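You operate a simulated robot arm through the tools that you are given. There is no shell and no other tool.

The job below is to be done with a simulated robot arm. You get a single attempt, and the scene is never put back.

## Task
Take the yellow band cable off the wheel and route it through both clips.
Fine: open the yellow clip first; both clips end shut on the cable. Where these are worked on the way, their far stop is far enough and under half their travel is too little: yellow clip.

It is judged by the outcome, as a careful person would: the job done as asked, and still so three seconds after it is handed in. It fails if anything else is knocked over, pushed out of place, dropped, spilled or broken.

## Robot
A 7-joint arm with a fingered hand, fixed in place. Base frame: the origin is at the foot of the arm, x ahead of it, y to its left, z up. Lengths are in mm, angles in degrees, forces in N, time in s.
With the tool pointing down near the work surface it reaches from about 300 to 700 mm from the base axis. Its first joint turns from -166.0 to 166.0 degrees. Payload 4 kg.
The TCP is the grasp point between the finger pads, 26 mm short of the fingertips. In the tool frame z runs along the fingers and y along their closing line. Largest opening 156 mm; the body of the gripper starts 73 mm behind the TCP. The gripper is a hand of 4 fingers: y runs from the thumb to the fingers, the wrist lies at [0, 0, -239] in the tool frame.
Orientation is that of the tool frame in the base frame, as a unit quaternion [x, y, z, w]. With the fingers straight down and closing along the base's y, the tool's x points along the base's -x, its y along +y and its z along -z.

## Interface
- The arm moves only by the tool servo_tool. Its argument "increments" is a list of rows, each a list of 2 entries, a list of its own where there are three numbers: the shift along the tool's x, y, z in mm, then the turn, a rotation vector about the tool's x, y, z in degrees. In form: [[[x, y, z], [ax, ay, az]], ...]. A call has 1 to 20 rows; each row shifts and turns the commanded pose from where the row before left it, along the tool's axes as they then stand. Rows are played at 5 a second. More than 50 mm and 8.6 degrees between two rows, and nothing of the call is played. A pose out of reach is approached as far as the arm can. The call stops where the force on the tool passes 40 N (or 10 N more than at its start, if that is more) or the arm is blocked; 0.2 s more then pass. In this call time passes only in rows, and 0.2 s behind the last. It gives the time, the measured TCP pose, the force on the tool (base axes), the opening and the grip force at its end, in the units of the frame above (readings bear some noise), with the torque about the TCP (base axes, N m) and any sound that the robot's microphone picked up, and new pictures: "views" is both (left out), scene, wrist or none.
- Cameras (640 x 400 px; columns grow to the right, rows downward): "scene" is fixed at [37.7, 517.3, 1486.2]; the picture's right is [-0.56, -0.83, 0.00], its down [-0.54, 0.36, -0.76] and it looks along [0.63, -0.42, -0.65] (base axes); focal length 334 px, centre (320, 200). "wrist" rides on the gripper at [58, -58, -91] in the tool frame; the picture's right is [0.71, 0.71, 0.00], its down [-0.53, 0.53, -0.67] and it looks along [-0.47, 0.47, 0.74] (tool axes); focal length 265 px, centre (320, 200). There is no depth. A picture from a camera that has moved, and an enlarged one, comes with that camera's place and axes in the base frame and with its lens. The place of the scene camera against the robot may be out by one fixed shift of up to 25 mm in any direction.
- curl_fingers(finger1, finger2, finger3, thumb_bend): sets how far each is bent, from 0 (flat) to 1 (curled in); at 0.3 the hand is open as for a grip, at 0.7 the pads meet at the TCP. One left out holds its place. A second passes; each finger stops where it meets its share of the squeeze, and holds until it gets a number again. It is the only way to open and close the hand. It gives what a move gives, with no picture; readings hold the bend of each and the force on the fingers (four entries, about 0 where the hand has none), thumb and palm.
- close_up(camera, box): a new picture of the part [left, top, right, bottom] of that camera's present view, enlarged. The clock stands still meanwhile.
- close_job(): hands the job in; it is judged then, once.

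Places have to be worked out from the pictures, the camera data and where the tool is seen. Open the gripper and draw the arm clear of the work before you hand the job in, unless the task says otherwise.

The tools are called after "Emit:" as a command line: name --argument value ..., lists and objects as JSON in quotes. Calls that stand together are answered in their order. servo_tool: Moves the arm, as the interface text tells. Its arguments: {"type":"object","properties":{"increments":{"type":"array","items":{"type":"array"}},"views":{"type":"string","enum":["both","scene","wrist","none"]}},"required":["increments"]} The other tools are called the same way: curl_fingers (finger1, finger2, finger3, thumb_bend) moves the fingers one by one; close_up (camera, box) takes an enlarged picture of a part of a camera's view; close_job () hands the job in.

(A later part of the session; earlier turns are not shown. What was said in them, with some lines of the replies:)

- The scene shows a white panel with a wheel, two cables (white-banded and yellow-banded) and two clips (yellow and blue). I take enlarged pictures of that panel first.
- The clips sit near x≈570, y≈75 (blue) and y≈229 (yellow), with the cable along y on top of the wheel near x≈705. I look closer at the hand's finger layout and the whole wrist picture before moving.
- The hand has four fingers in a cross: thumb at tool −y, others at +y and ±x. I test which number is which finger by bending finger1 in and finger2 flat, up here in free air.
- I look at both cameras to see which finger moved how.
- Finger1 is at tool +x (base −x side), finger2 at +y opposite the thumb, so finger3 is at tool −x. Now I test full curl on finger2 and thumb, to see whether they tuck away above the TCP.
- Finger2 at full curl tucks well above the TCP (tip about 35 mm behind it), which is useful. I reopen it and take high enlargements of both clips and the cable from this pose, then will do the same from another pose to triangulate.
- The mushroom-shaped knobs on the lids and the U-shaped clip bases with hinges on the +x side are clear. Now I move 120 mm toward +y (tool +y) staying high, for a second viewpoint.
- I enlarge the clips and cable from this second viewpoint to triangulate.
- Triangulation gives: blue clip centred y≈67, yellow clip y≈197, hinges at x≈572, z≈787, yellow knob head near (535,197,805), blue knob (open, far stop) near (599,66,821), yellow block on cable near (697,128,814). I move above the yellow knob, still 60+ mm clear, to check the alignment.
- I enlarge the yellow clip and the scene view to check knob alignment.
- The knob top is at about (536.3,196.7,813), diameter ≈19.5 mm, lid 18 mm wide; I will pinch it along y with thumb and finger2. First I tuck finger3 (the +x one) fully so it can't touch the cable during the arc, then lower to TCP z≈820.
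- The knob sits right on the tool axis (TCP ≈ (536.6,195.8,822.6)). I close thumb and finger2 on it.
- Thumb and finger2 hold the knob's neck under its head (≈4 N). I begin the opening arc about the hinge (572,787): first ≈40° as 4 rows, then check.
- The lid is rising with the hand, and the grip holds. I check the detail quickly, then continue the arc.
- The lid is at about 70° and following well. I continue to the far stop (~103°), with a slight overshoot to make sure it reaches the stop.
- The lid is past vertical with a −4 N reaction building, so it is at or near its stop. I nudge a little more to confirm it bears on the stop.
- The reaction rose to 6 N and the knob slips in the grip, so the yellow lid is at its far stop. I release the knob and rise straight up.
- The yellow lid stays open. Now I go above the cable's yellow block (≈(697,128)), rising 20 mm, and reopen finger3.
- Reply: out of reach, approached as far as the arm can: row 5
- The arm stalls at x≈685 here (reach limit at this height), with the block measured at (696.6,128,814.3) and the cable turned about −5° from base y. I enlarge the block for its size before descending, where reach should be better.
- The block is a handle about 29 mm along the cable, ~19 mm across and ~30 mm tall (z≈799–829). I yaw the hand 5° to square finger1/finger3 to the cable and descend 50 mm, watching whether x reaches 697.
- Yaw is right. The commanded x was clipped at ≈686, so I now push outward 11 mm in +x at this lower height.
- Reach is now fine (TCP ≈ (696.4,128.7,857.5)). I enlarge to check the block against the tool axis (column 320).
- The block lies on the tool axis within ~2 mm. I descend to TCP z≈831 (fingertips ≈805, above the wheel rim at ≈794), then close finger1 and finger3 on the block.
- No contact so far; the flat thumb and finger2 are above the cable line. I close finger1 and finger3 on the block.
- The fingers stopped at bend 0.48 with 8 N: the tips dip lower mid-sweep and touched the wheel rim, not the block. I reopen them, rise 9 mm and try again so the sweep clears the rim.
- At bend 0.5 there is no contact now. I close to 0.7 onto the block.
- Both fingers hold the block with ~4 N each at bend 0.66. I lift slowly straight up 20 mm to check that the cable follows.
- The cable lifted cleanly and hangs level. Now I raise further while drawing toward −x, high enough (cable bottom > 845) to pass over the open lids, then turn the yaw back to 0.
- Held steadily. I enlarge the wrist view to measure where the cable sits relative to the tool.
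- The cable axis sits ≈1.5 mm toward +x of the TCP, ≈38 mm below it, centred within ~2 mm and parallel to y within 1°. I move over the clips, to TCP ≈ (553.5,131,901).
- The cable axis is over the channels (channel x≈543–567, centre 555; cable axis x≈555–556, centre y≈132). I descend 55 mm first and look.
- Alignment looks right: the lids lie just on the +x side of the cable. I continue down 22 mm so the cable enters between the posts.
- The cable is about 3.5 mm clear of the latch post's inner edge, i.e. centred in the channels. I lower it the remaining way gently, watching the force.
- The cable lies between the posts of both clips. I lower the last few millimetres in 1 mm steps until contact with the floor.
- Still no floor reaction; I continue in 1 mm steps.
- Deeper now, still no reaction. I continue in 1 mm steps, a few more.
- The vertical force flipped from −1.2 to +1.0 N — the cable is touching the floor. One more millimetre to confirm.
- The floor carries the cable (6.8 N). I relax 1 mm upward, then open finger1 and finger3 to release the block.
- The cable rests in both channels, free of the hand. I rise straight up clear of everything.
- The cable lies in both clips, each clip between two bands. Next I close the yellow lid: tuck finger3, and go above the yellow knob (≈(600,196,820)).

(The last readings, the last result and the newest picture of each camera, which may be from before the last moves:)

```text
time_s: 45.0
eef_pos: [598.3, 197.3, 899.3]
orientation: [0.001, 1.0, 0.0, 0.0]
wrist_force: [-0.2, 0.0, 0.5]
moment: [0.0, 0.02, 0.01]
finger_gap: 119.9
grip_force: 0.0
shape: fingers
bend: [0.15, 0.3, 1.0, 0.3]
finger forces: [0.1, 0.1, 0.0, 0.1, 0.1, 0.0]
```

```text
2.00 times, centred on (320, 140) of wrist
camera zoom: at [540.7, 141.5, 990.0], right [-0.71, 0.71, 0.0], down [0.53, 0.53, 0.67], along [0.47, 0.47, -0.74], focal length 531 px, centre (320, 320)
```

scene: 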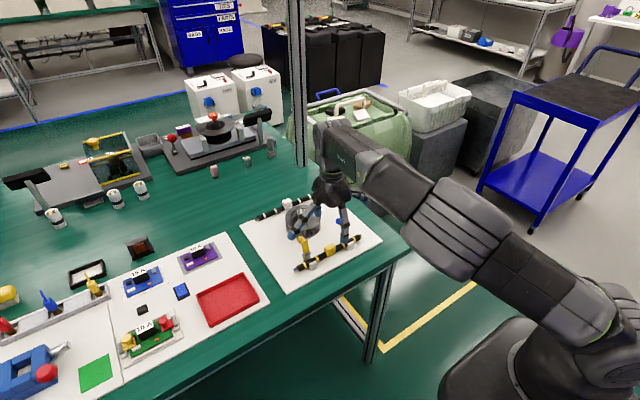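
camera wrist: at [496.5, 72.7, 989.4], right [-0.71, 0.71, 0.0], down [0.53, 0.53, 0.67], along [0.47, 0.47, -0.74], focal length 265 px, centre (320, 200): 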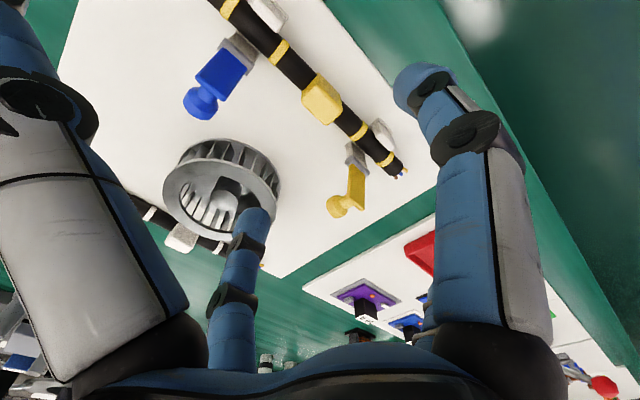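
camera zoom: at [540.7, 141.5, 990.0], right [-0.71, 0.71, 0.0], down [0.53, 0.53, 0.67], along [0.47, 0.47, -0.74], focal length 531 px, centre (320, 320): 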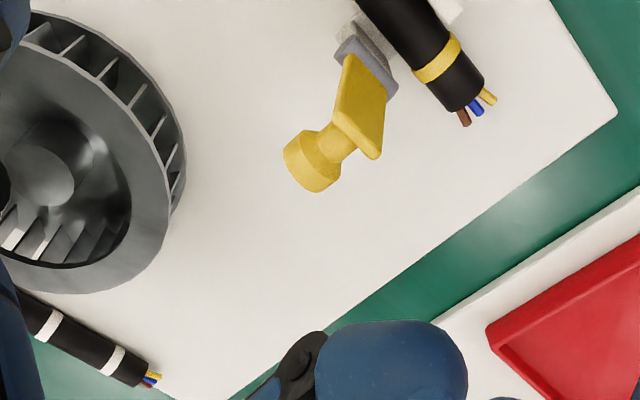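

The knob head measures (600,197,820); TCP is right above. I descend to z≈834 and pinch the knob with thumb and finger2.

Emit:
servo_tool --increments '[[[0, -1, 18], [0, 0, 0]], [[0, 0, 18], [0, 0, 0]], [[0, 0, 18], [0, 0, 0]], [[0, 0, 11], [0, 0, 0]], [[0, 0, 0], [0, 0, 0]], [[0, 0, 0], [0, 0, 0]]]' --views "none"

Emit:
curl_fingers --finger2 0.7 --thumb_bend 0.7

Emit:
close_up --camera "wrist" --box '[200, 60, 440, 260]'

Emit:
close_up --camera "scene" --box '[250, 190, 378, 280]'

```text
time_s: 46.4
eef_pos: [597.9, 196.3, 834.6]
orientation: [0.0, 1.0, 0.0, 0.0]
wrist_force: [-0.5, -0.5, 0.4]
moment: [0.03, 0.02, -0.02]
finger_gap: 119.9
grip_force: 0.1
shape: fingers
bend: [0.15, 0.3, 1.0, 0.3]
finger forces: [0.1, 0.0, 0.0, 0.0, 0.1, 0.1]
```

```text
time_s: 47.4
eef_pos: [598.9, 196.4, 833.3]
orientation: [0.001, 1.0, 0.0, 0.0]
wrist_force: [-1.6, -3.4, -0.3]
moment: [-0.08, 0.04, -0.03]
finger_gap: 90.2
grip_force: 4.5
shape: fingers
bend: [0.15, 0.67, 1.0, 0.67]
finger forces: [0.0, 2.6, 0.0, 0.0, 6.0, 0.1]
```

```text
2.00 times, centred on (320, 160) of wrist
camera zoom: at [541.3, 140.0, 925.2], right [-0.71, 0.71, 0.0], down [0.53, 0.53, 0.67], along [0.47, 0.47, -0.74], focal length 531 px, centre (320, 280)
```

zoom: 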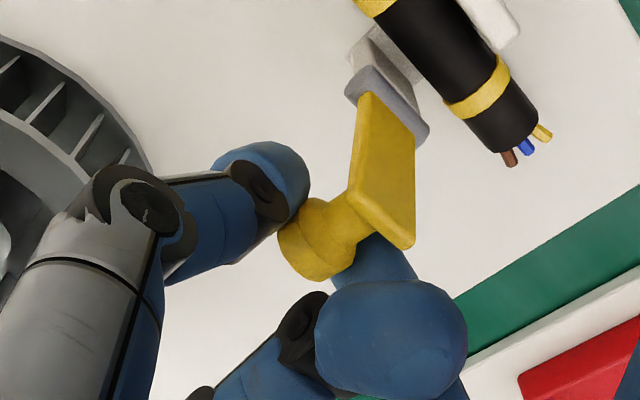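

```text
4.44 times, centred on (314, 235) of scene
camera zoom: at [37.7, 517.3, 1486.2], right [-0.56, -0.83, 0.0], down [-0.54, 0.36, -0.76], along [0.63, -0.42, -0.65], focal length 1484 px, centre (347, 44)
```

zoom: 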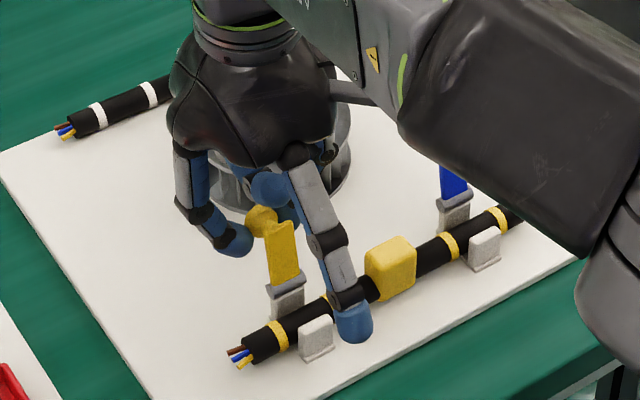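

Both pads hold the knob's neck again. I run the closing arc in reverse, first from ~103° to ~50°.

Emit:
servo_tool --increments '[[[4, 0, -2.5], [0, 0, 0]], [[4, 0, -2.5], [0, 0, 0]], [[6.5, 0, -2.6], [0, 0, 0]], [[6.9, 0, -1.4], [0, 0, 0]], [[7, 0, -0.2], [0, 0, 0]], [[7, 0, 1], [0, 0, 0]], [[0, 0, 0], [0, 0, 0]]]' --views "none"

Emit:
close_up --camera "wrist" --box '[200, 60, 440, 260]'

Emit:
close_up --camera "scene" --box '[250, 190, 378, 280]'

```text
time_s: 49.0
eef_pos: [564.3, 196.8, 842.1]
orientation: [0.0, 1.0, 0.001, -0.001]
wrist_force: [1.1, -2.3, -4.3]
moment: [-0.01, -0.05, 0.05]
finger_gap: 90.6
grip_force: 3.9
shape: fingers
bend: [0.15, 0.68, 1.0, 0.67]
finger forces: [0.0, 2.0, 0.1, 0.0, 4.9, 0.0]
```

```text
2.00 times, centred on (320, 160) of wrist
camera zoom: at [506.6, 140.2, 932.7], right [-0.71, 0.71, 0.0], down [0.53, 0.53, 0.67], along [0.47, 0.47, -0.74], focal length 531 px, centre (320, 280)
```

zoom: 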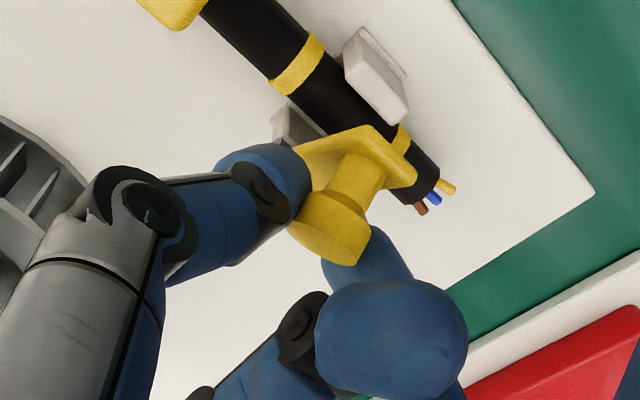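

```text
4.44 times, centred on (314, 235) of scene
camera zoom: at [37.7, 517.3, 1486.2], right [-0.56, -0.83, 0.0], down [-0.54, 0.36, -0.76], along [0.63, -0.42, -0.65], focal length 1484 px, centre (347, 44)
```

zoom: 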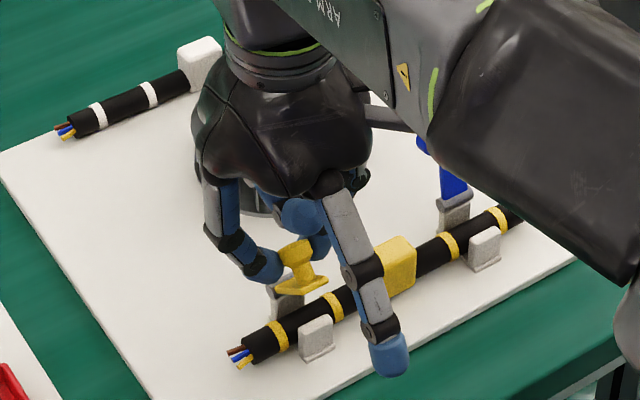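

The lid follows nicely, now near 50°. I continue the arc to closed.

Emit:
servo_tool --increments '[[[6.6, 0, 2.3], [0, 0, 0]], [[6.2, 0, 3.3], [0, 0, 0]], [[5.5, 0, 4.4], [0, 0, 0]], [[4.6, 0, 5.2], [0, 0, 0]], [[3.2, 0, 5.5], [0, 0, 0]], [[0, 0, 0], [0, 0, 0]]]' --views "none"

Emit:
close_up --camera "wrist" --box '[200, 60, 440, 260]'

Emit:
close_up --camera "scene" --box '[250, 190, 378, 280]'

```text
time_s: 50.4
eef_pos: [537.7, 196.8, 823.1]
orientation: [0.001, 1.0, 0.001, 0.001]
wrist_force: [5.0, -3.2, 3.8]
moment: [-0.09, -0.13, 0.0]
finger_gap: 90.8
grip_force: 5.0
shape: fingers
bend: [0.15, 0.67, 1.0, 0.67]
finger forces: [0.0, 3.9, 0.1, 0.1, 6.2, 0.0]
```

```text
2.00 times, centred on (320, 160) of wrist
camera zoom: at [479.8, 139.8, 912.6], right [-0.71, 0.71, 0.0], down [0.53, 0.53, 0.67], along [0.47, 0.47, -0.74], focal length 531 px, centre (320, 280)
```

zoom: 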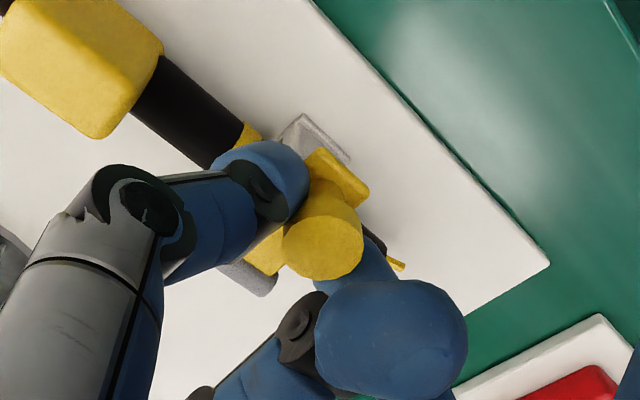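

```text
4.44 times, centred on (314, 235) of scene
camera zoom: at [37.7, 517.3, 1486.2], right [-0.56, -0.83, 0.0], down [-0.54, 0.36, -0.76], along [0.63, -0.42, -0.65], focal length 1484 px, centre (347, 44)
```

zoom: 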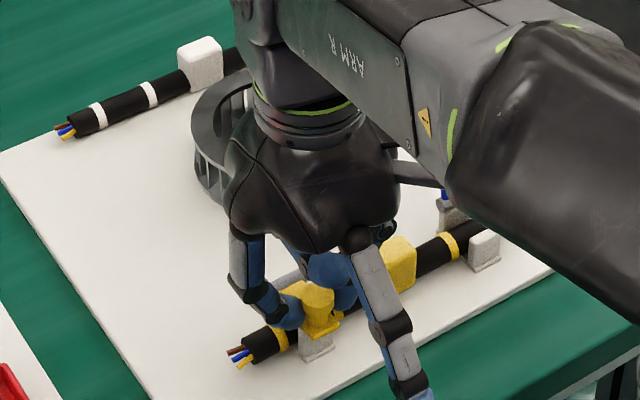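

The lid is back down over the cable (3.8 N reaction). I press 2 mm more while gripped, then release and rise.

Emit:
servo_tool --increments '[[[0, 0, 1], [0, 0, 0]], [[0, 0, 1], [0, 0, 0]], [[0, 0, 0], [0, 0, 0]]]' --views "none"

Emit:
curl_fingers --finger2 0.3 --thumb_bend 0.3

Emit:
servo_tool --increments '[[[0, 0, -12], [0, 0, 0]], [[0, 0, -20], [0, 0, 0]], [[0, 0, -22], [0, 0, 0]], [[0, 0, -24], [0, 0, 0]], [[0, 0, 0], [0, 0, 0]]]' --views "none"

Emit:
close_up --camera "wrist" --box '[200, 40, 440, 240]'

Emit:
close_up --camera "scene" --box '[250, 190, 378, 280]'

```text
time_s: 51.2
eef_pos: [536.4, 195.8, 819.8]
orientation: [0.0, 1.0, 0.0, 0.0]
wrist_force: [3.0, -3.7, 3.5]
moment: [-0.06, -0.04, -0.04]
finger_gap: 90.3
grip_force: 3.9
shape: fingers
bend: [0.15, 0.67, 1.0, 0.67]
finger forces: [0.0, 3.4, 0.0, 0.0, 5.4, 0.0]
```

```text
time_s: 52.2
eef_pos: [536.6, 195.9, 818.4]
orientation: [-0.001, 1.0, -0.001, 0.0]
wrist_force: [0.6, 0.1, 0.0]
moment: [0.02, 0.0, 0.04]
finger_gap: 119.8
grip_force: 0.0
shape: fingers
bend: [0.15, 0.3, 1.0, 0.3]
finger forces: [0.1, 0.0, 0.0, 0.1, 0.0, 0.1]
```

```text
time_s: 53.4
eef_pos: [537.3, 198.1, 898.0]
orientation: [-0.001, 1.0, 0.0, 0.001]
wrist_force: [-0.7, -0.7, -0.5]
moment: [0.0, -0.02, 0.02]
finger_gap: 120.1
grip_force: 0.0
shape: fingers
bend: [0.15, 0.3, 1.0, 0.3]
finger forces: [0.1, 0.0, 0.1, 0.0, 0.1, 0.0]
```

```text
2.00 times, centred on (320, 140) of wrist
camera zoom: at [479.9, 140.8, 989.0], right [-0.71, 0.71, 0.0], down [0.53, 0.53, 0.67], along [0.47, 0.47, -0.74], focal length 531 px, centre (320, 320)
```

zoom: 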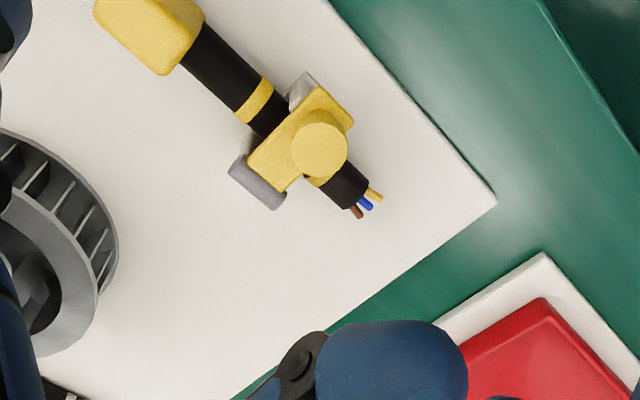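

```text
4.44 times, centred on (314, 235) of scene
camera zoom: at [37.7, 517.3, 1486.2], right [-0.56, -0.83, 0.0], down [-0.54, 0.36, -0.76], along [0.63, -0.42, -0.65], focal length 1484 px, centre (347, 44)
```

zoom: 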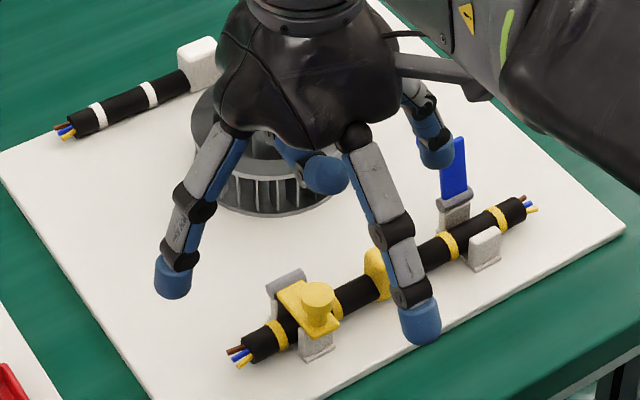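

The yellow lid is shut over the cable. Now I go to above the blue knob (≈(599,66.7,820)) at safe height and repeat.

Emit:
servo_tool --increments '[[[-7, -16, 0], [0, 0, 0]], [[-8, -17, 0], [0, 0, 0]], [[-8, -17, 0], [0, 0, 0]], [[-8, -17, 0], [0, 0, 0]], [[-8, -17, 0], [0, 0, 0]], [[-8, -16, 0], [0, 0, 0]], [[-7, -15.5, 0], [0, 0, 0]], [[-6.5, -15, 0], [0, 0, 0]], [[0, 0, 0], [0, 0, 0]], [[0, 0, 0], [0, 0, 0]]]' --views "none"

Emit:
close_up --camera "wrist" --box '[200, 40, 440, 240]'

```text
time_s: 55.6
eef_pos: [597.2, 65.8, 897.2]
orientation: [0.0, 1.0, -0.001, 0.0]
wrist_force: [0.5, -0.5, 0.5]
moment: [-0.02, 0.0, -0.03]
finger_gap: 120.1
grip_force: 0.0
shape: fingers
bend: [0.15, 0.3, 1.0, 0.3]
finger forces: [0.1, 0.0, 0.0, 0.1, 0.0, 0.0]
```

```text
2.00 times, centred on (320, 140) of wrist
camera zoom: at [539.0, 9.0, 987.7], right [-0.71, 0.71, 0.0], down [0.53, 0.53, 0.67], along [0.47, 0.47, -0.74], focal length 531 px, centre (320, 320)
```

zoom: 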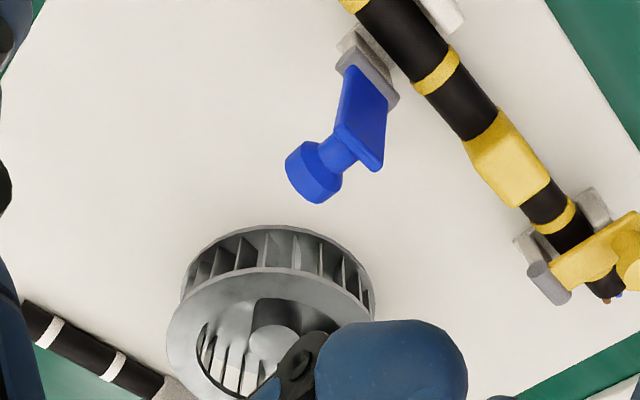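

The blue knob head is at (599,67,820), under the tool. I descend to z≈834 and pinch it.

Emit:
servo_tool --increments '[[[-1.3, 1.3, 18], [0, 0, 0]], [[0, 0, 18], [0, 0, 0]], [[0, 0, 16], [0, 0, 0]], [[0, 0, 10.5], [0, 0, 0]], [[0, 0, 0], [0, 0, 0]], [[0, 0, 0], [0, 0, 0]]]' --views "none"

Emit:
curl_fingers --finger2 0.7 --thumb_bend 0.7

Emit:
close_up --camera "wrist" --box '[200, 60, 440, 260]'

Emit:
close_up --camera "scene" --box '[270, 180, 398, 270]'

```text
time_s: 57.0
eef_pos: [599.3, 68.4, 833.9]
orientation: [-0.001, 1.0, 0.0, 0.0]
wrist_force: [0.1, 0.0, -0.1]
moment: [0.0, -0.02, 0.02]
finger_gap: 120.1
grip_force: 0.0
shape: fingers
bend: [0.15, 0.3, 1.0, 0.3]
finger forces: [0.0, 0.0, 0.1, 0.1, 0.0, 0.1]
```

```text
time_s: 58.0
eef_pos: [599.5, 68.2, 834.1]
orientation: [0.001, 1.0, 0.0, 0.0]
wrist_force: [-1.1, -5.2, -0.9]
moment: [-0.07, 0.0, -0.01]
finger_gap: 90.8
grip_force: 4.6
shape: fingers
bend: [0.15, 0.67, 1.0, 0.66]
finger forces: [0.1, 2.3, 0.0, 0.0, 6.9, 0.0]
```

```text
2.00 times, centred on (320, 160) of wrist
camera zoom: at [541.0, 10.9, 925.3], right [-0.71, 0.71, 0.0], down [0.53, 0.53, 0.67], along [0.47, 0.47, -0.74], focal length 531 px, centre (320, 280)
```

zoom: 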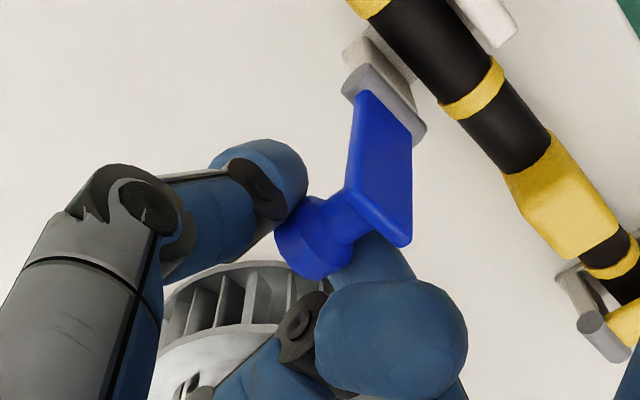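

```text
4.44 times, centred on (334, 225) of scene
camera zoom: at [37.7, 517.3, 1486.2], right [-0.56, -0.83, 0.0], down [-0.54, 0.36, -0.76], along [0.63, -0.42, -0.65], focal length 1484 px, centre (258, 89)
```

zoom: 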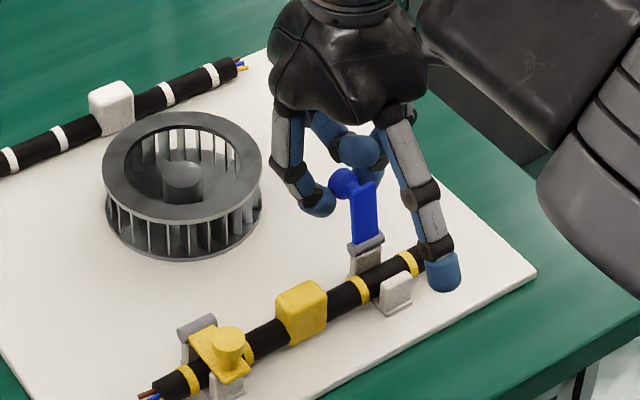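

The blue knob is held the same way. I run the closing arc to about 50°.

Emit:
servo_tool --increments '[[[4, 0, -2.5], [0, 0, 0]], [[4, 0, -2.5], [0, 0, 0]], [[6.5, 0, -2.6], [0, 0, 0]], [[6.9, 0, -1.4], [0, 0, 0]], [[7, 0, -0.2], [0, 0, 0]], [[7, 0, 1], [0, 0, 0]], [[0, 0, 0], [0, 0, 0]]]' --views "none"

Emit:
close_up --camera "wrist" --box '[200, 60, 440, 260]'

Emit:
close_up --camera "scene" --box '[270, 180, 398, 270]'

```text
time_s: 59.6
eef_pos: [563.9, 67.7, 842.9]
orientation: [0.0, 1.0, 0.0, 0.0]
wrist_force: [2.6, -2.0, -5.4]
moment: [-0.03, -0.07, -0.02]
finger_gap: 90.5
grip_force: 4.4
shape: fingers
bend: [0.15, 0.68, 1.0, 0.66]
finger forces: [0.1, 2.3, 0.1, 0.0, 6.2, 0.1]
```

```text
2.00 times, centred on (320, 160) of wrist
camera zoom: at [505.6, 11.1, 933.7], right [-0.71, 0.71, 0.0], down [0.53, 0.53, 0.67], along [0.47, 0.47, -0.74], focal length 531 px, centre (320, 280)
```

zoom: 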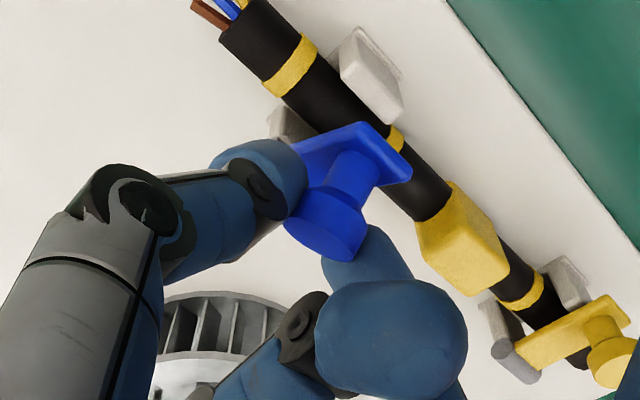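

```text
4.44 times, centred on (334, 225) of scene
camera zoom: at [37.7, 517.3, 1486.2], right [-0.56, -0.83, 0.0], down [-0.54, 0.36, -0.76], along [0.63, -0.42, -0.65], focal length 1484 px, centre (258, 89)
```

zoom: 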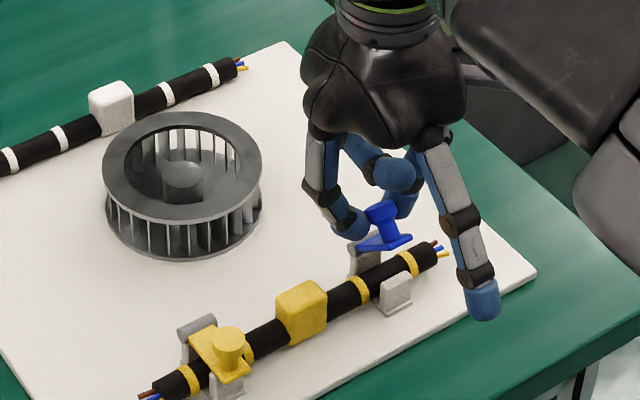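

The blue lid is following. I continue the arc to closed and press 2 mm at the end.

Emit:
servo_tool --increments '[[[6.6, 0, 2.3], [0, 0, 0]], [[6.2, 0, 3.3], [0, 0, 0]], [[5.5, 0, 4.4], [0, 0, 0]], [[4.6, 0, 5.2], [0, 0, 0]], [[3.2, 0, 5.5], [0, 0, 0]], [[0, 0, 1], [0, 0, 0]], [[0, 0, 1], [0, 0, 0]], [[0, 0, 0], [0, 0, 0]]]' --views "none"

Emit:
close_up --camera "wrist" --box '[200, 60, 440, 260]'

Emit:
close_up --camera "scene" --box '[270, 180, 398, 270]'

```text
time_s: 61.4
eef_pos: [537.4, 68.4, 820.3]
orientation: [0.001, 1.0, 0.0, 0.0]
wrist_force: [3.0, -3.8, 3.7]
moment: [-0.1, -0.11, 0.0]
finger_gap: 90.4
grip_force: 4.7
shape: fingers
bend: [0.15, 0.68, 1.0, 0.67]
finger forces: [0.0, 3.4, 0.1, 0.0, 6.0, 0.0]
```

```text
2.00 times, centred on (320, 160) of wrist
camera zoom: at [479.5, 10.6, 911.4], right [-0.71, 0.71, 0.0], down [0.53, 0.53, 0.67], along [0.47, 0.47, -0.74], focal length 531 px, centre (320, 280)
```

zoom: 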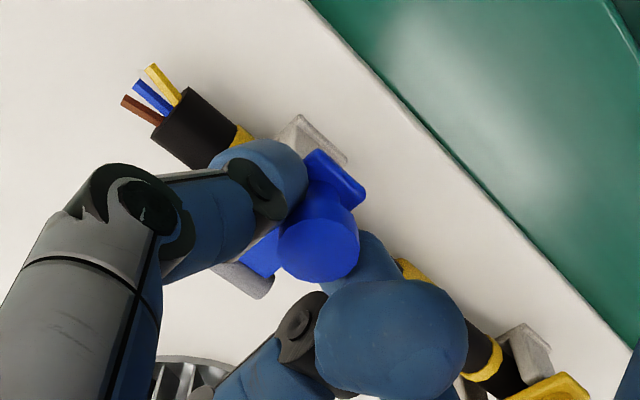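

```text
4.44 times, centred on (334, 225) of scene
camera zoom: at [37.7, 517.3, 1486.2], right [-0.56, -0.83, 0.0], down [-0.54, 0.36, -0.76], along [0.63, -0.42, -0.65], focal length 1484 px, centre (258, 89)
```

zoom: 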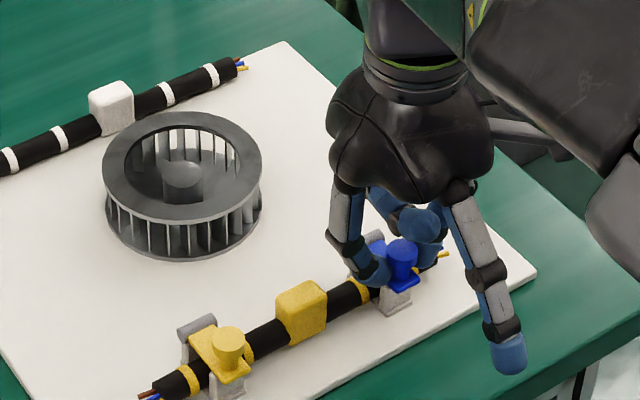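

The blue lid is down over the cable. I open the pinch only part-way (to keep finger2 off the block) and rise.

Emit:
curl_fingers --finger2 0.55 --thumb_bend 0.55

Emit:
servo_tool --increments '[[[0, 0, -10], [0, 0, 0]], [[0, 0, -18], [0, 0, 0]], [[0, 0, -24], [0, 0, 0]], [[0, 0, -26], [0, 0, 0]], [[0, 0, 0], [0, 0, 0]]]' --views "none"

Emit:
close_up --camera "wrist" --box '[160, 0, 480, 240]'

Emit:
close_up --camera "scene" --box '[270, 180, 398, 270]'

```text
time_s: 62.4
eef_pos: [536.9, 68.4, 821.7]
orientation: [0.0, 1.0, 0.0, 0.0]
wrist_force: [1.1, 0.3, -0.5]
moment: [-0.01, -0.01, 0.01]
finger_gap: 96.1
grip_force: 0.1
shape: fingers
bend: [0.15, 0.55, 1.0, 0.55]
finger forces: [0.0, 0.0, 0.1, 0.0, 0.0, 0.0]
```

```text
time_s: 63.6
eef_pos: [536.8, 66.5, 896.9]
orientation: [0.0, 1.0, 0.001, 0.0]
wrist_force: [0.7, -0.4, 0.1]
moment: [0.02, 0.0, 0.01]
finger_gap: 96.4
grip_force: 0.2
shape: fingers
bend: [0.15, 0.55, 1.0, 0.55]
finger forces: [0.0, 0.1, 0.0, 0.0, 0.0, 0.0]
```

```text
1.67 times, centred on (320, 120) of wrist
camera zoom: at [479.3, 10.8, 988.2], right [-0.71, 0.71, 0.0], down [0.53, 0.53, 0.67], along [0.47, 0.47, -0.74], focal length 442 px, centre (320, 333)
```

zoom: 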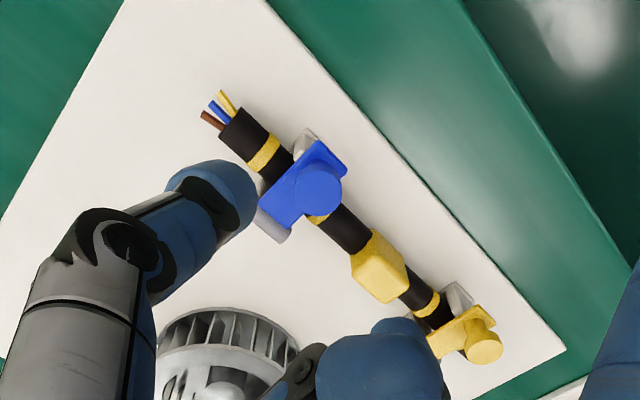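

```text
4.44 times, centred on (334, 225) of scene
camera zoom: at [37.7, 517.3, 1486.2], right [-0.56, -0.83, 0.0], down [-0.54, 0.36, -0.76], along [0.63, -0.42, -0.65], focal length 1484 px, centre (258, 89)
```

zoom: 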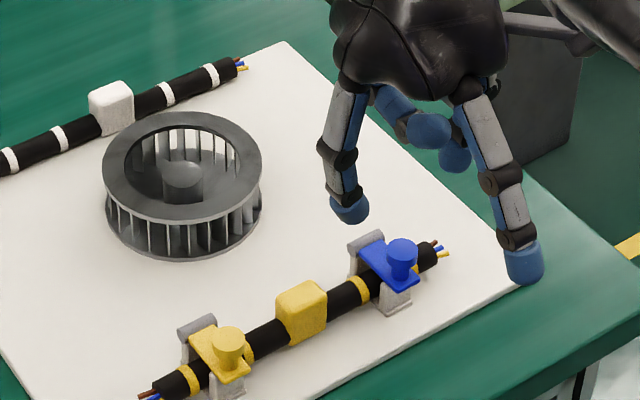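

Both lids look shut. I check the blue lid at high enlargement against how the originally closed yellow lid looked from nearly the same relative viewpoint.

Emit:
close_up --camera "wrist" --box '[256, 70, 352, 150]'

Emit:
close_up --camera "scene" --box '[300, 220, 380, 280]'

```text
5.00 times, centred on (304, 110) of wrist
camera zoom: at [479.3, 10.8, 988.2], right [-0.71, 0.71, 0.0], down [0.53, 0.53, 0.67], along [0.47, 0.47, -0.74], focal length 1327 px, centre (400, 650)
```

zoom: 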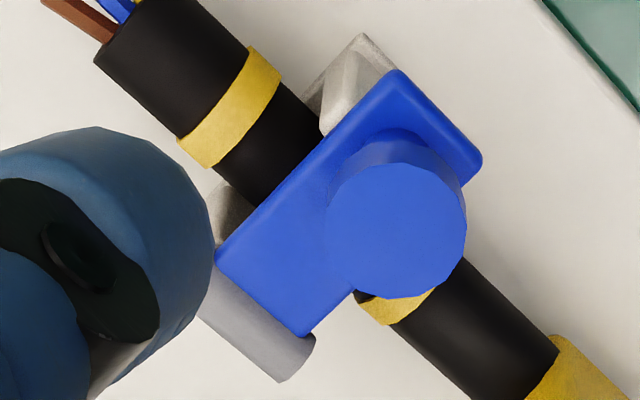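

```text
6.67 times, centred on (340, 250) of scene
camera zoom: at [37.7, 517.3, 1486.2], right [-0.56, -0.83, 0.0], down [-0.54, 0.36, -0.76], along [0.63, -0.42, -0.65], focal length 2225 px, centre (187, -133)
```

zoom: 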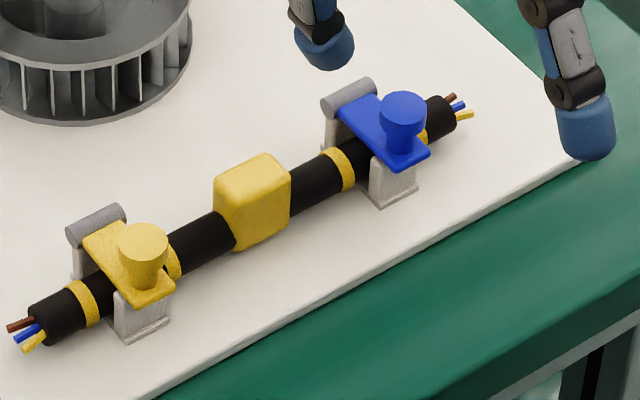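

The blue lid matches the originally closed look. As a confirmation I'll press each knob lightly from above with the closed fist: first close all fingers at this height and descend to just above the blue knob.

Emit:
curl_fingers --finger1 0.7 --finger2 0.7 --finger3 0.7 --thumb_bend 0.7

Emit:
servo_tool --increments '[[[0, -0.5, 14], [0, 0, 0]], [[0, 0, 14], [0, 0, 0]], [[0, 0, 12], [0, 0, 0]], [[0, 0, 8], [0, 0, 0]], [[0, 0, 0], [0, 0, 0]]]'

Emit:
close_up --camera "scene" --box '[290, 200, 400, 280]'

```text
time_s: 64.6
eef_pos: [537.1, 67.1, 897.5]
orientation: [0.0, 1.0, 0.0, -0.001]
wrist_force: [1.2, 0.0, 0.1]
moment: [-0.03, -0.03, 0.01]
finger_gap: 1.8
grip_force: 0.1
shape: fingers
bend: [0.68, 0.68, 0.73, 0.68]
finger forces: [0.0, 0.1, 0.0, 0.0, 0.1, 0.1]
```

```text
time_s: 65.8
eef_pos: [537.1, 67.6, 850.7]
orientation: [0.0, 1.0, 0.0, 0.0]
wrist_force: [-0.5, 0.4, -0.3]
moment: [0.02, 0.01, -0.02]
finger_gap: 1.6
grip_force: 0.2
shape: fingers
bend: [0.68, 0.68, 0.73, 0.68]
finger forces: [0.1, 0.0, 0.0, 0.0, 0.0, 0.1]
camera wrist: at [479.5, 10.5, 941.1], right [-0.71, 0.71, 0.0], down [0.53, 0.53, 0.67], along [0.47, 0.47, -0.74], focal length 265 px, centre (320, 200)
```

scene: 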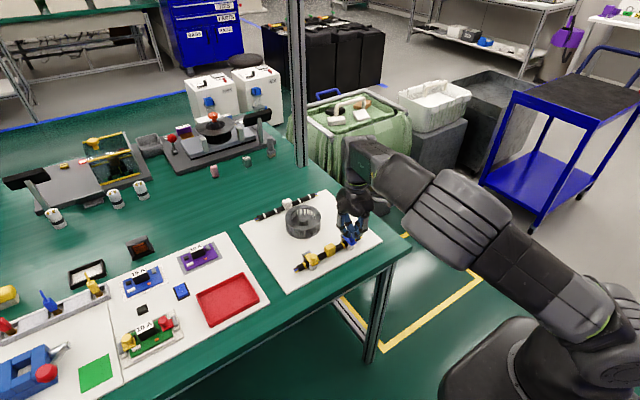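
wrist: 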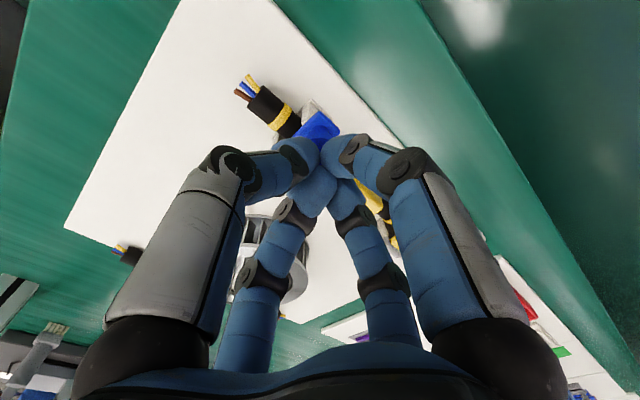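

```text
5.00 times, centred on (345, 240) of scene
camera zoom: at [37.7, 517.3, 1486.2], right [-0.56, -0.83, 0.0], down [-0.54, 0.36, -0.76], along [0.63, -0.42, -0.65], focal length 1669 px, centre (195, 0)
```

zoom: 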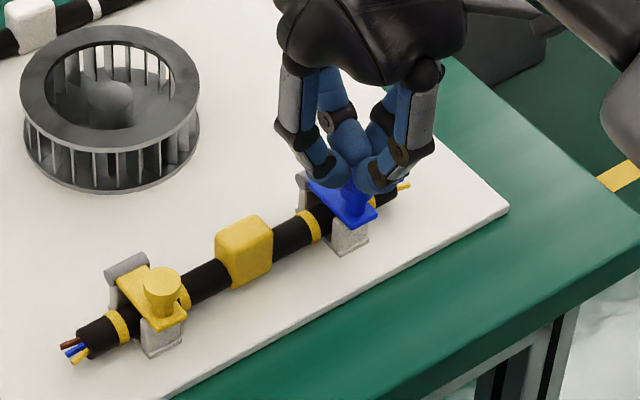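

The fist is directly above the blue knob. I press down in small steps until a modest reaction appears.

Emit:
servo_tool --increments '[[[0, 0, 3], [0, 0, 0]], [[0, 0, 3], [0, 0, 0]], [[0, 0, 2], [0, 0, 0]], [[0, 0, 1.5], [0, 0, 0]], [[0, 0, 0], [0, 0, 0]]]' --views "none"

```text
time_s: 67.0
eef_pos: [538.6, 67.4, 840.9]
orientation: [0.001, 1.0, -0.001, 0.001]
wrist_force: [-4.9, -0.7, 21.4]
moment: [-0.05, 0.25, -0.01]
finger_gap: 0.3
grip_force: 14.3
shape: fingers
bend: [0.68, 0.68, 0.73, 0.69]
finger forces: [19.5, 0.0, 0.0, 0.0, 9.3, 0.0]
```

A firm 21 N reaction at the expected height — the blue lid is fully down. I rise and move across to the yellow knob.

Emit:
servo_tool --increments '[[[0, 0, -4], [0, 0, 0]], [[0, 0, -12], [0, 0, 0]], [[0, 0, -18], [0, 0, 0]], [[0, 20, -5], [0, 0, 0]], [[0, 22, 0], [0, 0, 0]], [[0, 22, 0], [0, 0, 0]], [[0, 22, 0], [0, 0, 0]], [[0, 22, 0], [0, 0, 0]], [[0, 21, 0], [0, 0, 0]], [[0, 0, 0], [0, 0, 0]], [[0, 0, 0], [0, 0, 0]]]'

Emit:
close_up --camera "scene" --box '[270, 200, 398, 280]'

```text
time_s: 69.4
eef_pos: [537.2, 195.6, 879.7]
orientation: [0.0, 1.0, 0.0, 0.0]
wrist_force: [0.6, -0.3, -0.4]
moment: [0.0, 0.01, 0.01]
finger_gap: 0.1
grip_force: 0.2
shape: fingers
bend: [0.69, 0.68, 0.71, 0.69]
finger forces: [0.0, 0.0, 0.0, 0.0, 0.0, 0.0]
camera wrist: at [479.8, 140.0, 969.8], right [-0.71, 0.71, 0.0], down [0.53, 0.53, 0.67], along [0.47, 0.47, -0.74], focal length 265 px, centre (320, 200)
```

scene: 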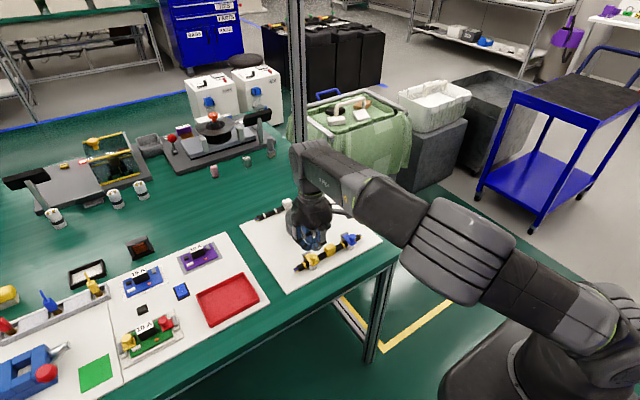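
wrist: 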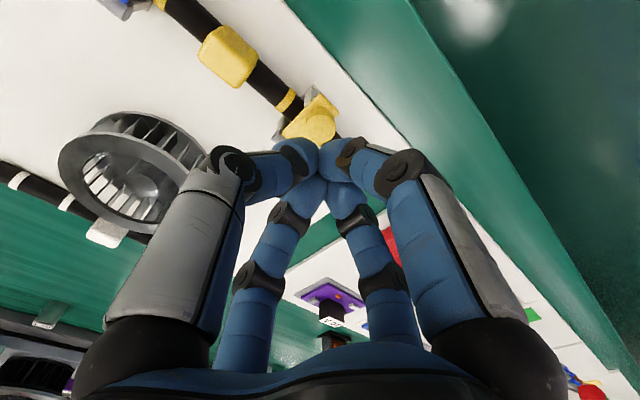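

```text
5.00 times, centred on (334, 240) of scene
camera zoom: at [37.7, 517.3, 1486.2], right [-0.56, -0.83, 0.0], down [-0.54, 0.36, -0.76], along [0.63, -0.42, -0.65], focal length 1669 px, centre (250, 0)
```

zoom: 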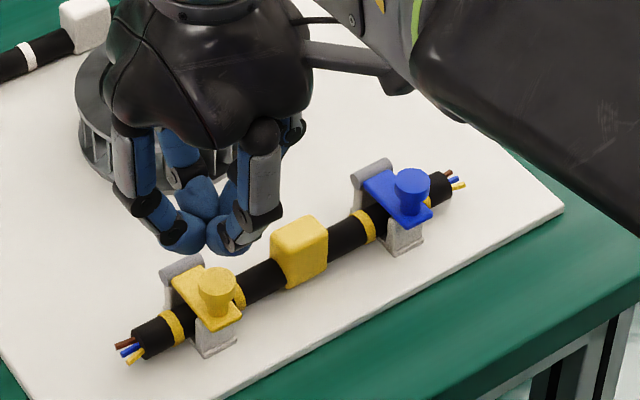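

The fist is above the yellow knob. I lower it and press lightly the same way.

Emit:
servo_tool --increments '[[[0, 0.5, 12], [0, 0, 0]], [[0, 0, 12], [0, 0, 0]], [[0, 0, 8], [0, 0, 0]], [[0, 0, 3], [0, 0, 0]], [[0, 0, 2], [0, 0, 0]], [[0, 0, 1], [0, 0, 0]], [[0, 0, 0], [0, 0, 0]]]' --views "none"

```text
time_s: 71.0
eef_pos: [537.4, 196.0, 842.0]
orientation: [0.001, 1.0, -0.001, 0.0]
wrist_force: [-3.1, -0.9, 10.4]
moment: [-0.08, 0.1, 0.01]
finger_gap: 0.0
grip_force: 6.8
shape: fingers
bend: [0.69, 0.68, 0.71, 0.69]
finger forces: [7.6, 0.0, 0.1, 0.0, 6.6, 0.0]
```

The yellow lid takes 10 N at the same height as the blue one, so it is fully down too. I rise straight up, then open the hand and draw the arm back.

Emit:
servo_tool --increments '[[[0, 0, -4], [0, 0, 0]], [[0, 0, -12], [0, 0, 0]], [[0, 0, -20], [0, 0, 0]], [[0, 0, -25], [0, 0, 0]], [[0, 0, -25], [0, 0, 0]], [[0, 0, -25], [0, 0, 0]], [[0, 0, 0], [0, 0, 0]]]' --views "none"

Emit:
curl_fingers --finger1 0.3 --finger2 0.3 --finger3 0.3 --thumb_bend 0.3

Emit:
servo_tool --increments '[[[10, -25, -5], [0, 0, 0]], [[10, -25, -5], [0, 0, 0]], [[10, -25, -5], [0, 0, 0]], [[10, -25, -5], [0, 0, 0]], [[10, -25, -5], [0, 0, 0]], [[0, -25, -5], [0, 0, 0]], [[0, -25, -5], [0, 0, 0]], [[0, 0, 0], [0, 0, 0]], [[0, 0, 0], [0, 0, 0]]]'

Emit:
close_up --camera "scene" --box '[230, 180, 390, 280]'

Emit:
close_up --camera "wrist" --box '[170, 80, 450, 280]'

```text
time_s: 72.6
eef_pos: [536.0, 195.0, 952.8]
orientation: [0.001, 1.0, -0.001, 0.001]
wrist_force: [0.0, -0.9, 0.0]
moment: [-0.02, -0.03, -0.02]
finger_gap: 0.2
grip_force: 0.0
shape: fingers
bend: [0.7, 0.68, 0.71, 0.69]
finger forces: [0.1, 0.1, 0.1, 0.0, 0.1, 0.0]
```

```text
time_s: 73.6
eef_pos: [536.2, 194.7, 951.8]
orientation: [0.0, 1.0, 0.0, 0.0]
wrist_force: [-0.5, 1.0, 0.5]
moment: [0.05, -0.03, 0.04]
finger_gap: 106.1
grip_force: 0.1
shape: fingers
bend: [0.3, 0.3, 0.3, 0.3]
finger forces: [0.1, 0.0, 0.0, 0.1, 0.0, 0.1]
```

```text
time_s: 75.6
eef_pos: [486.7, 22.5, 988.1]
orientation: [0.0, 1.0, 0.0, 0.0]
wrist_force: [0.5, -0.4, 0.1]
moment: [0.01, 0.01, -0.02]
finger_gap: 106.0
grip_force: 0.0
shape: fingers
bend: [0.3, 0.3, 0.3, 0.3]
finger forces: [0.0, 0.0, 0.0, 0.1, 0.1, 0.0]
camera wrist: at [429.5, -34.1, 1078.6], right [-0.71, 0.71, 0.0], down [0.53, 0.53, 0.67], along [0.47, 0.47, -0.74], focal length 265 px, centre (320, 200)
```

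scene: 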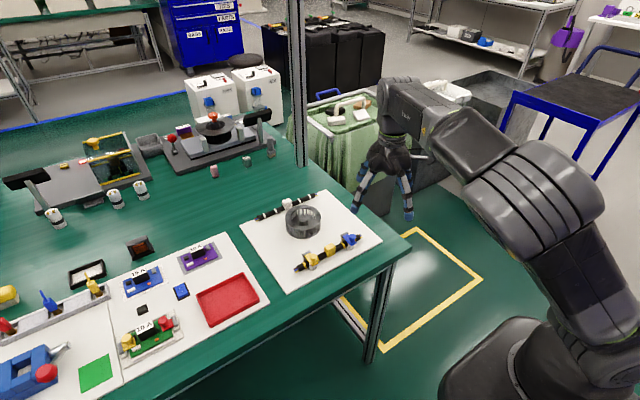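
wrist: 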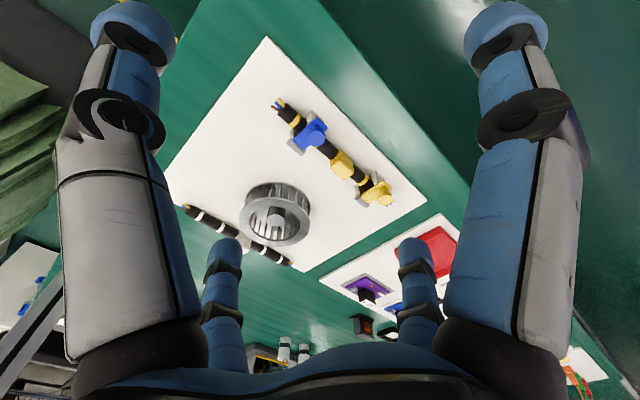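

```text
4.00 times, centred on (310, 230) of scene
camera zoom: at [37.7, 517.3, 1486.2], right [-0.56, -0.83, 0.0], down [-0.54, 0.36, -0.76], along [0.63, -0.42, -0.65], focal length 1335 px, centre (360, 80)
```

zoom: 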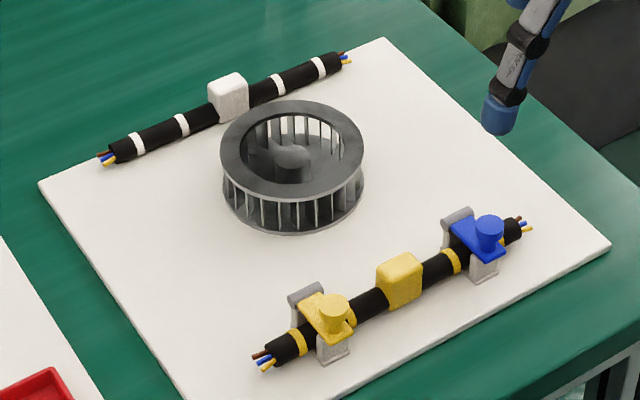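

```text
2.00 times, centred on (310, 180) of wrist
camera zoom: at [429.5, -34.1, 1078.6], right [-0.71, 0.71, 0.0], down [0.53, 0.53, 0.67], along [0.47, 0.47, -0.74], focal length 531 px, centre (340, 240)
```

zoom: 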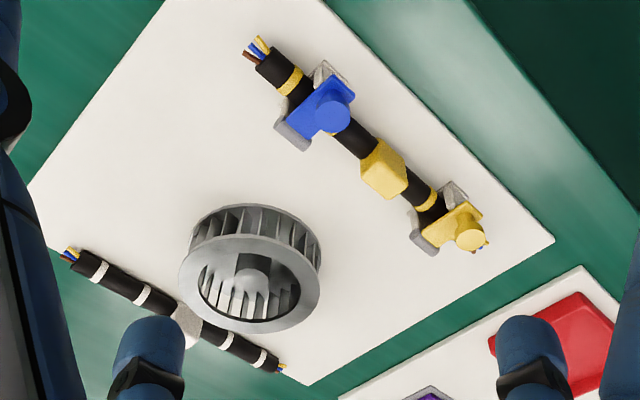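

The yellow cable lies in both clips, and both lids are shut. The wheel and white cable are where they started, the hand is open, and the arm is clear, so I hand the job in.

Emit:
close_job

```text
The job is handed in.
```

The yellow band cable is off the wheel and lies in both clips, with both lids shut on it.

- **Yellow clip:** I opened it first, to its far stop, before touching the cable.
- **Cable:** It rests on the floor of both channels, and each clip sits between two of its yellow bands.
- **Lids:** I pressed on both knobs after closing. The blue lid held 21 N and the yellow 10 N, at the same height, so I take both as fully down.
- **Other items:** On the first grip attempt the fingertips touched the wheel rim with about 8 N; I backed off and came in higher. In the final pictures the wheel and the white band cable are where they started.

The hand is open and the arm is drawn back clear of the work.
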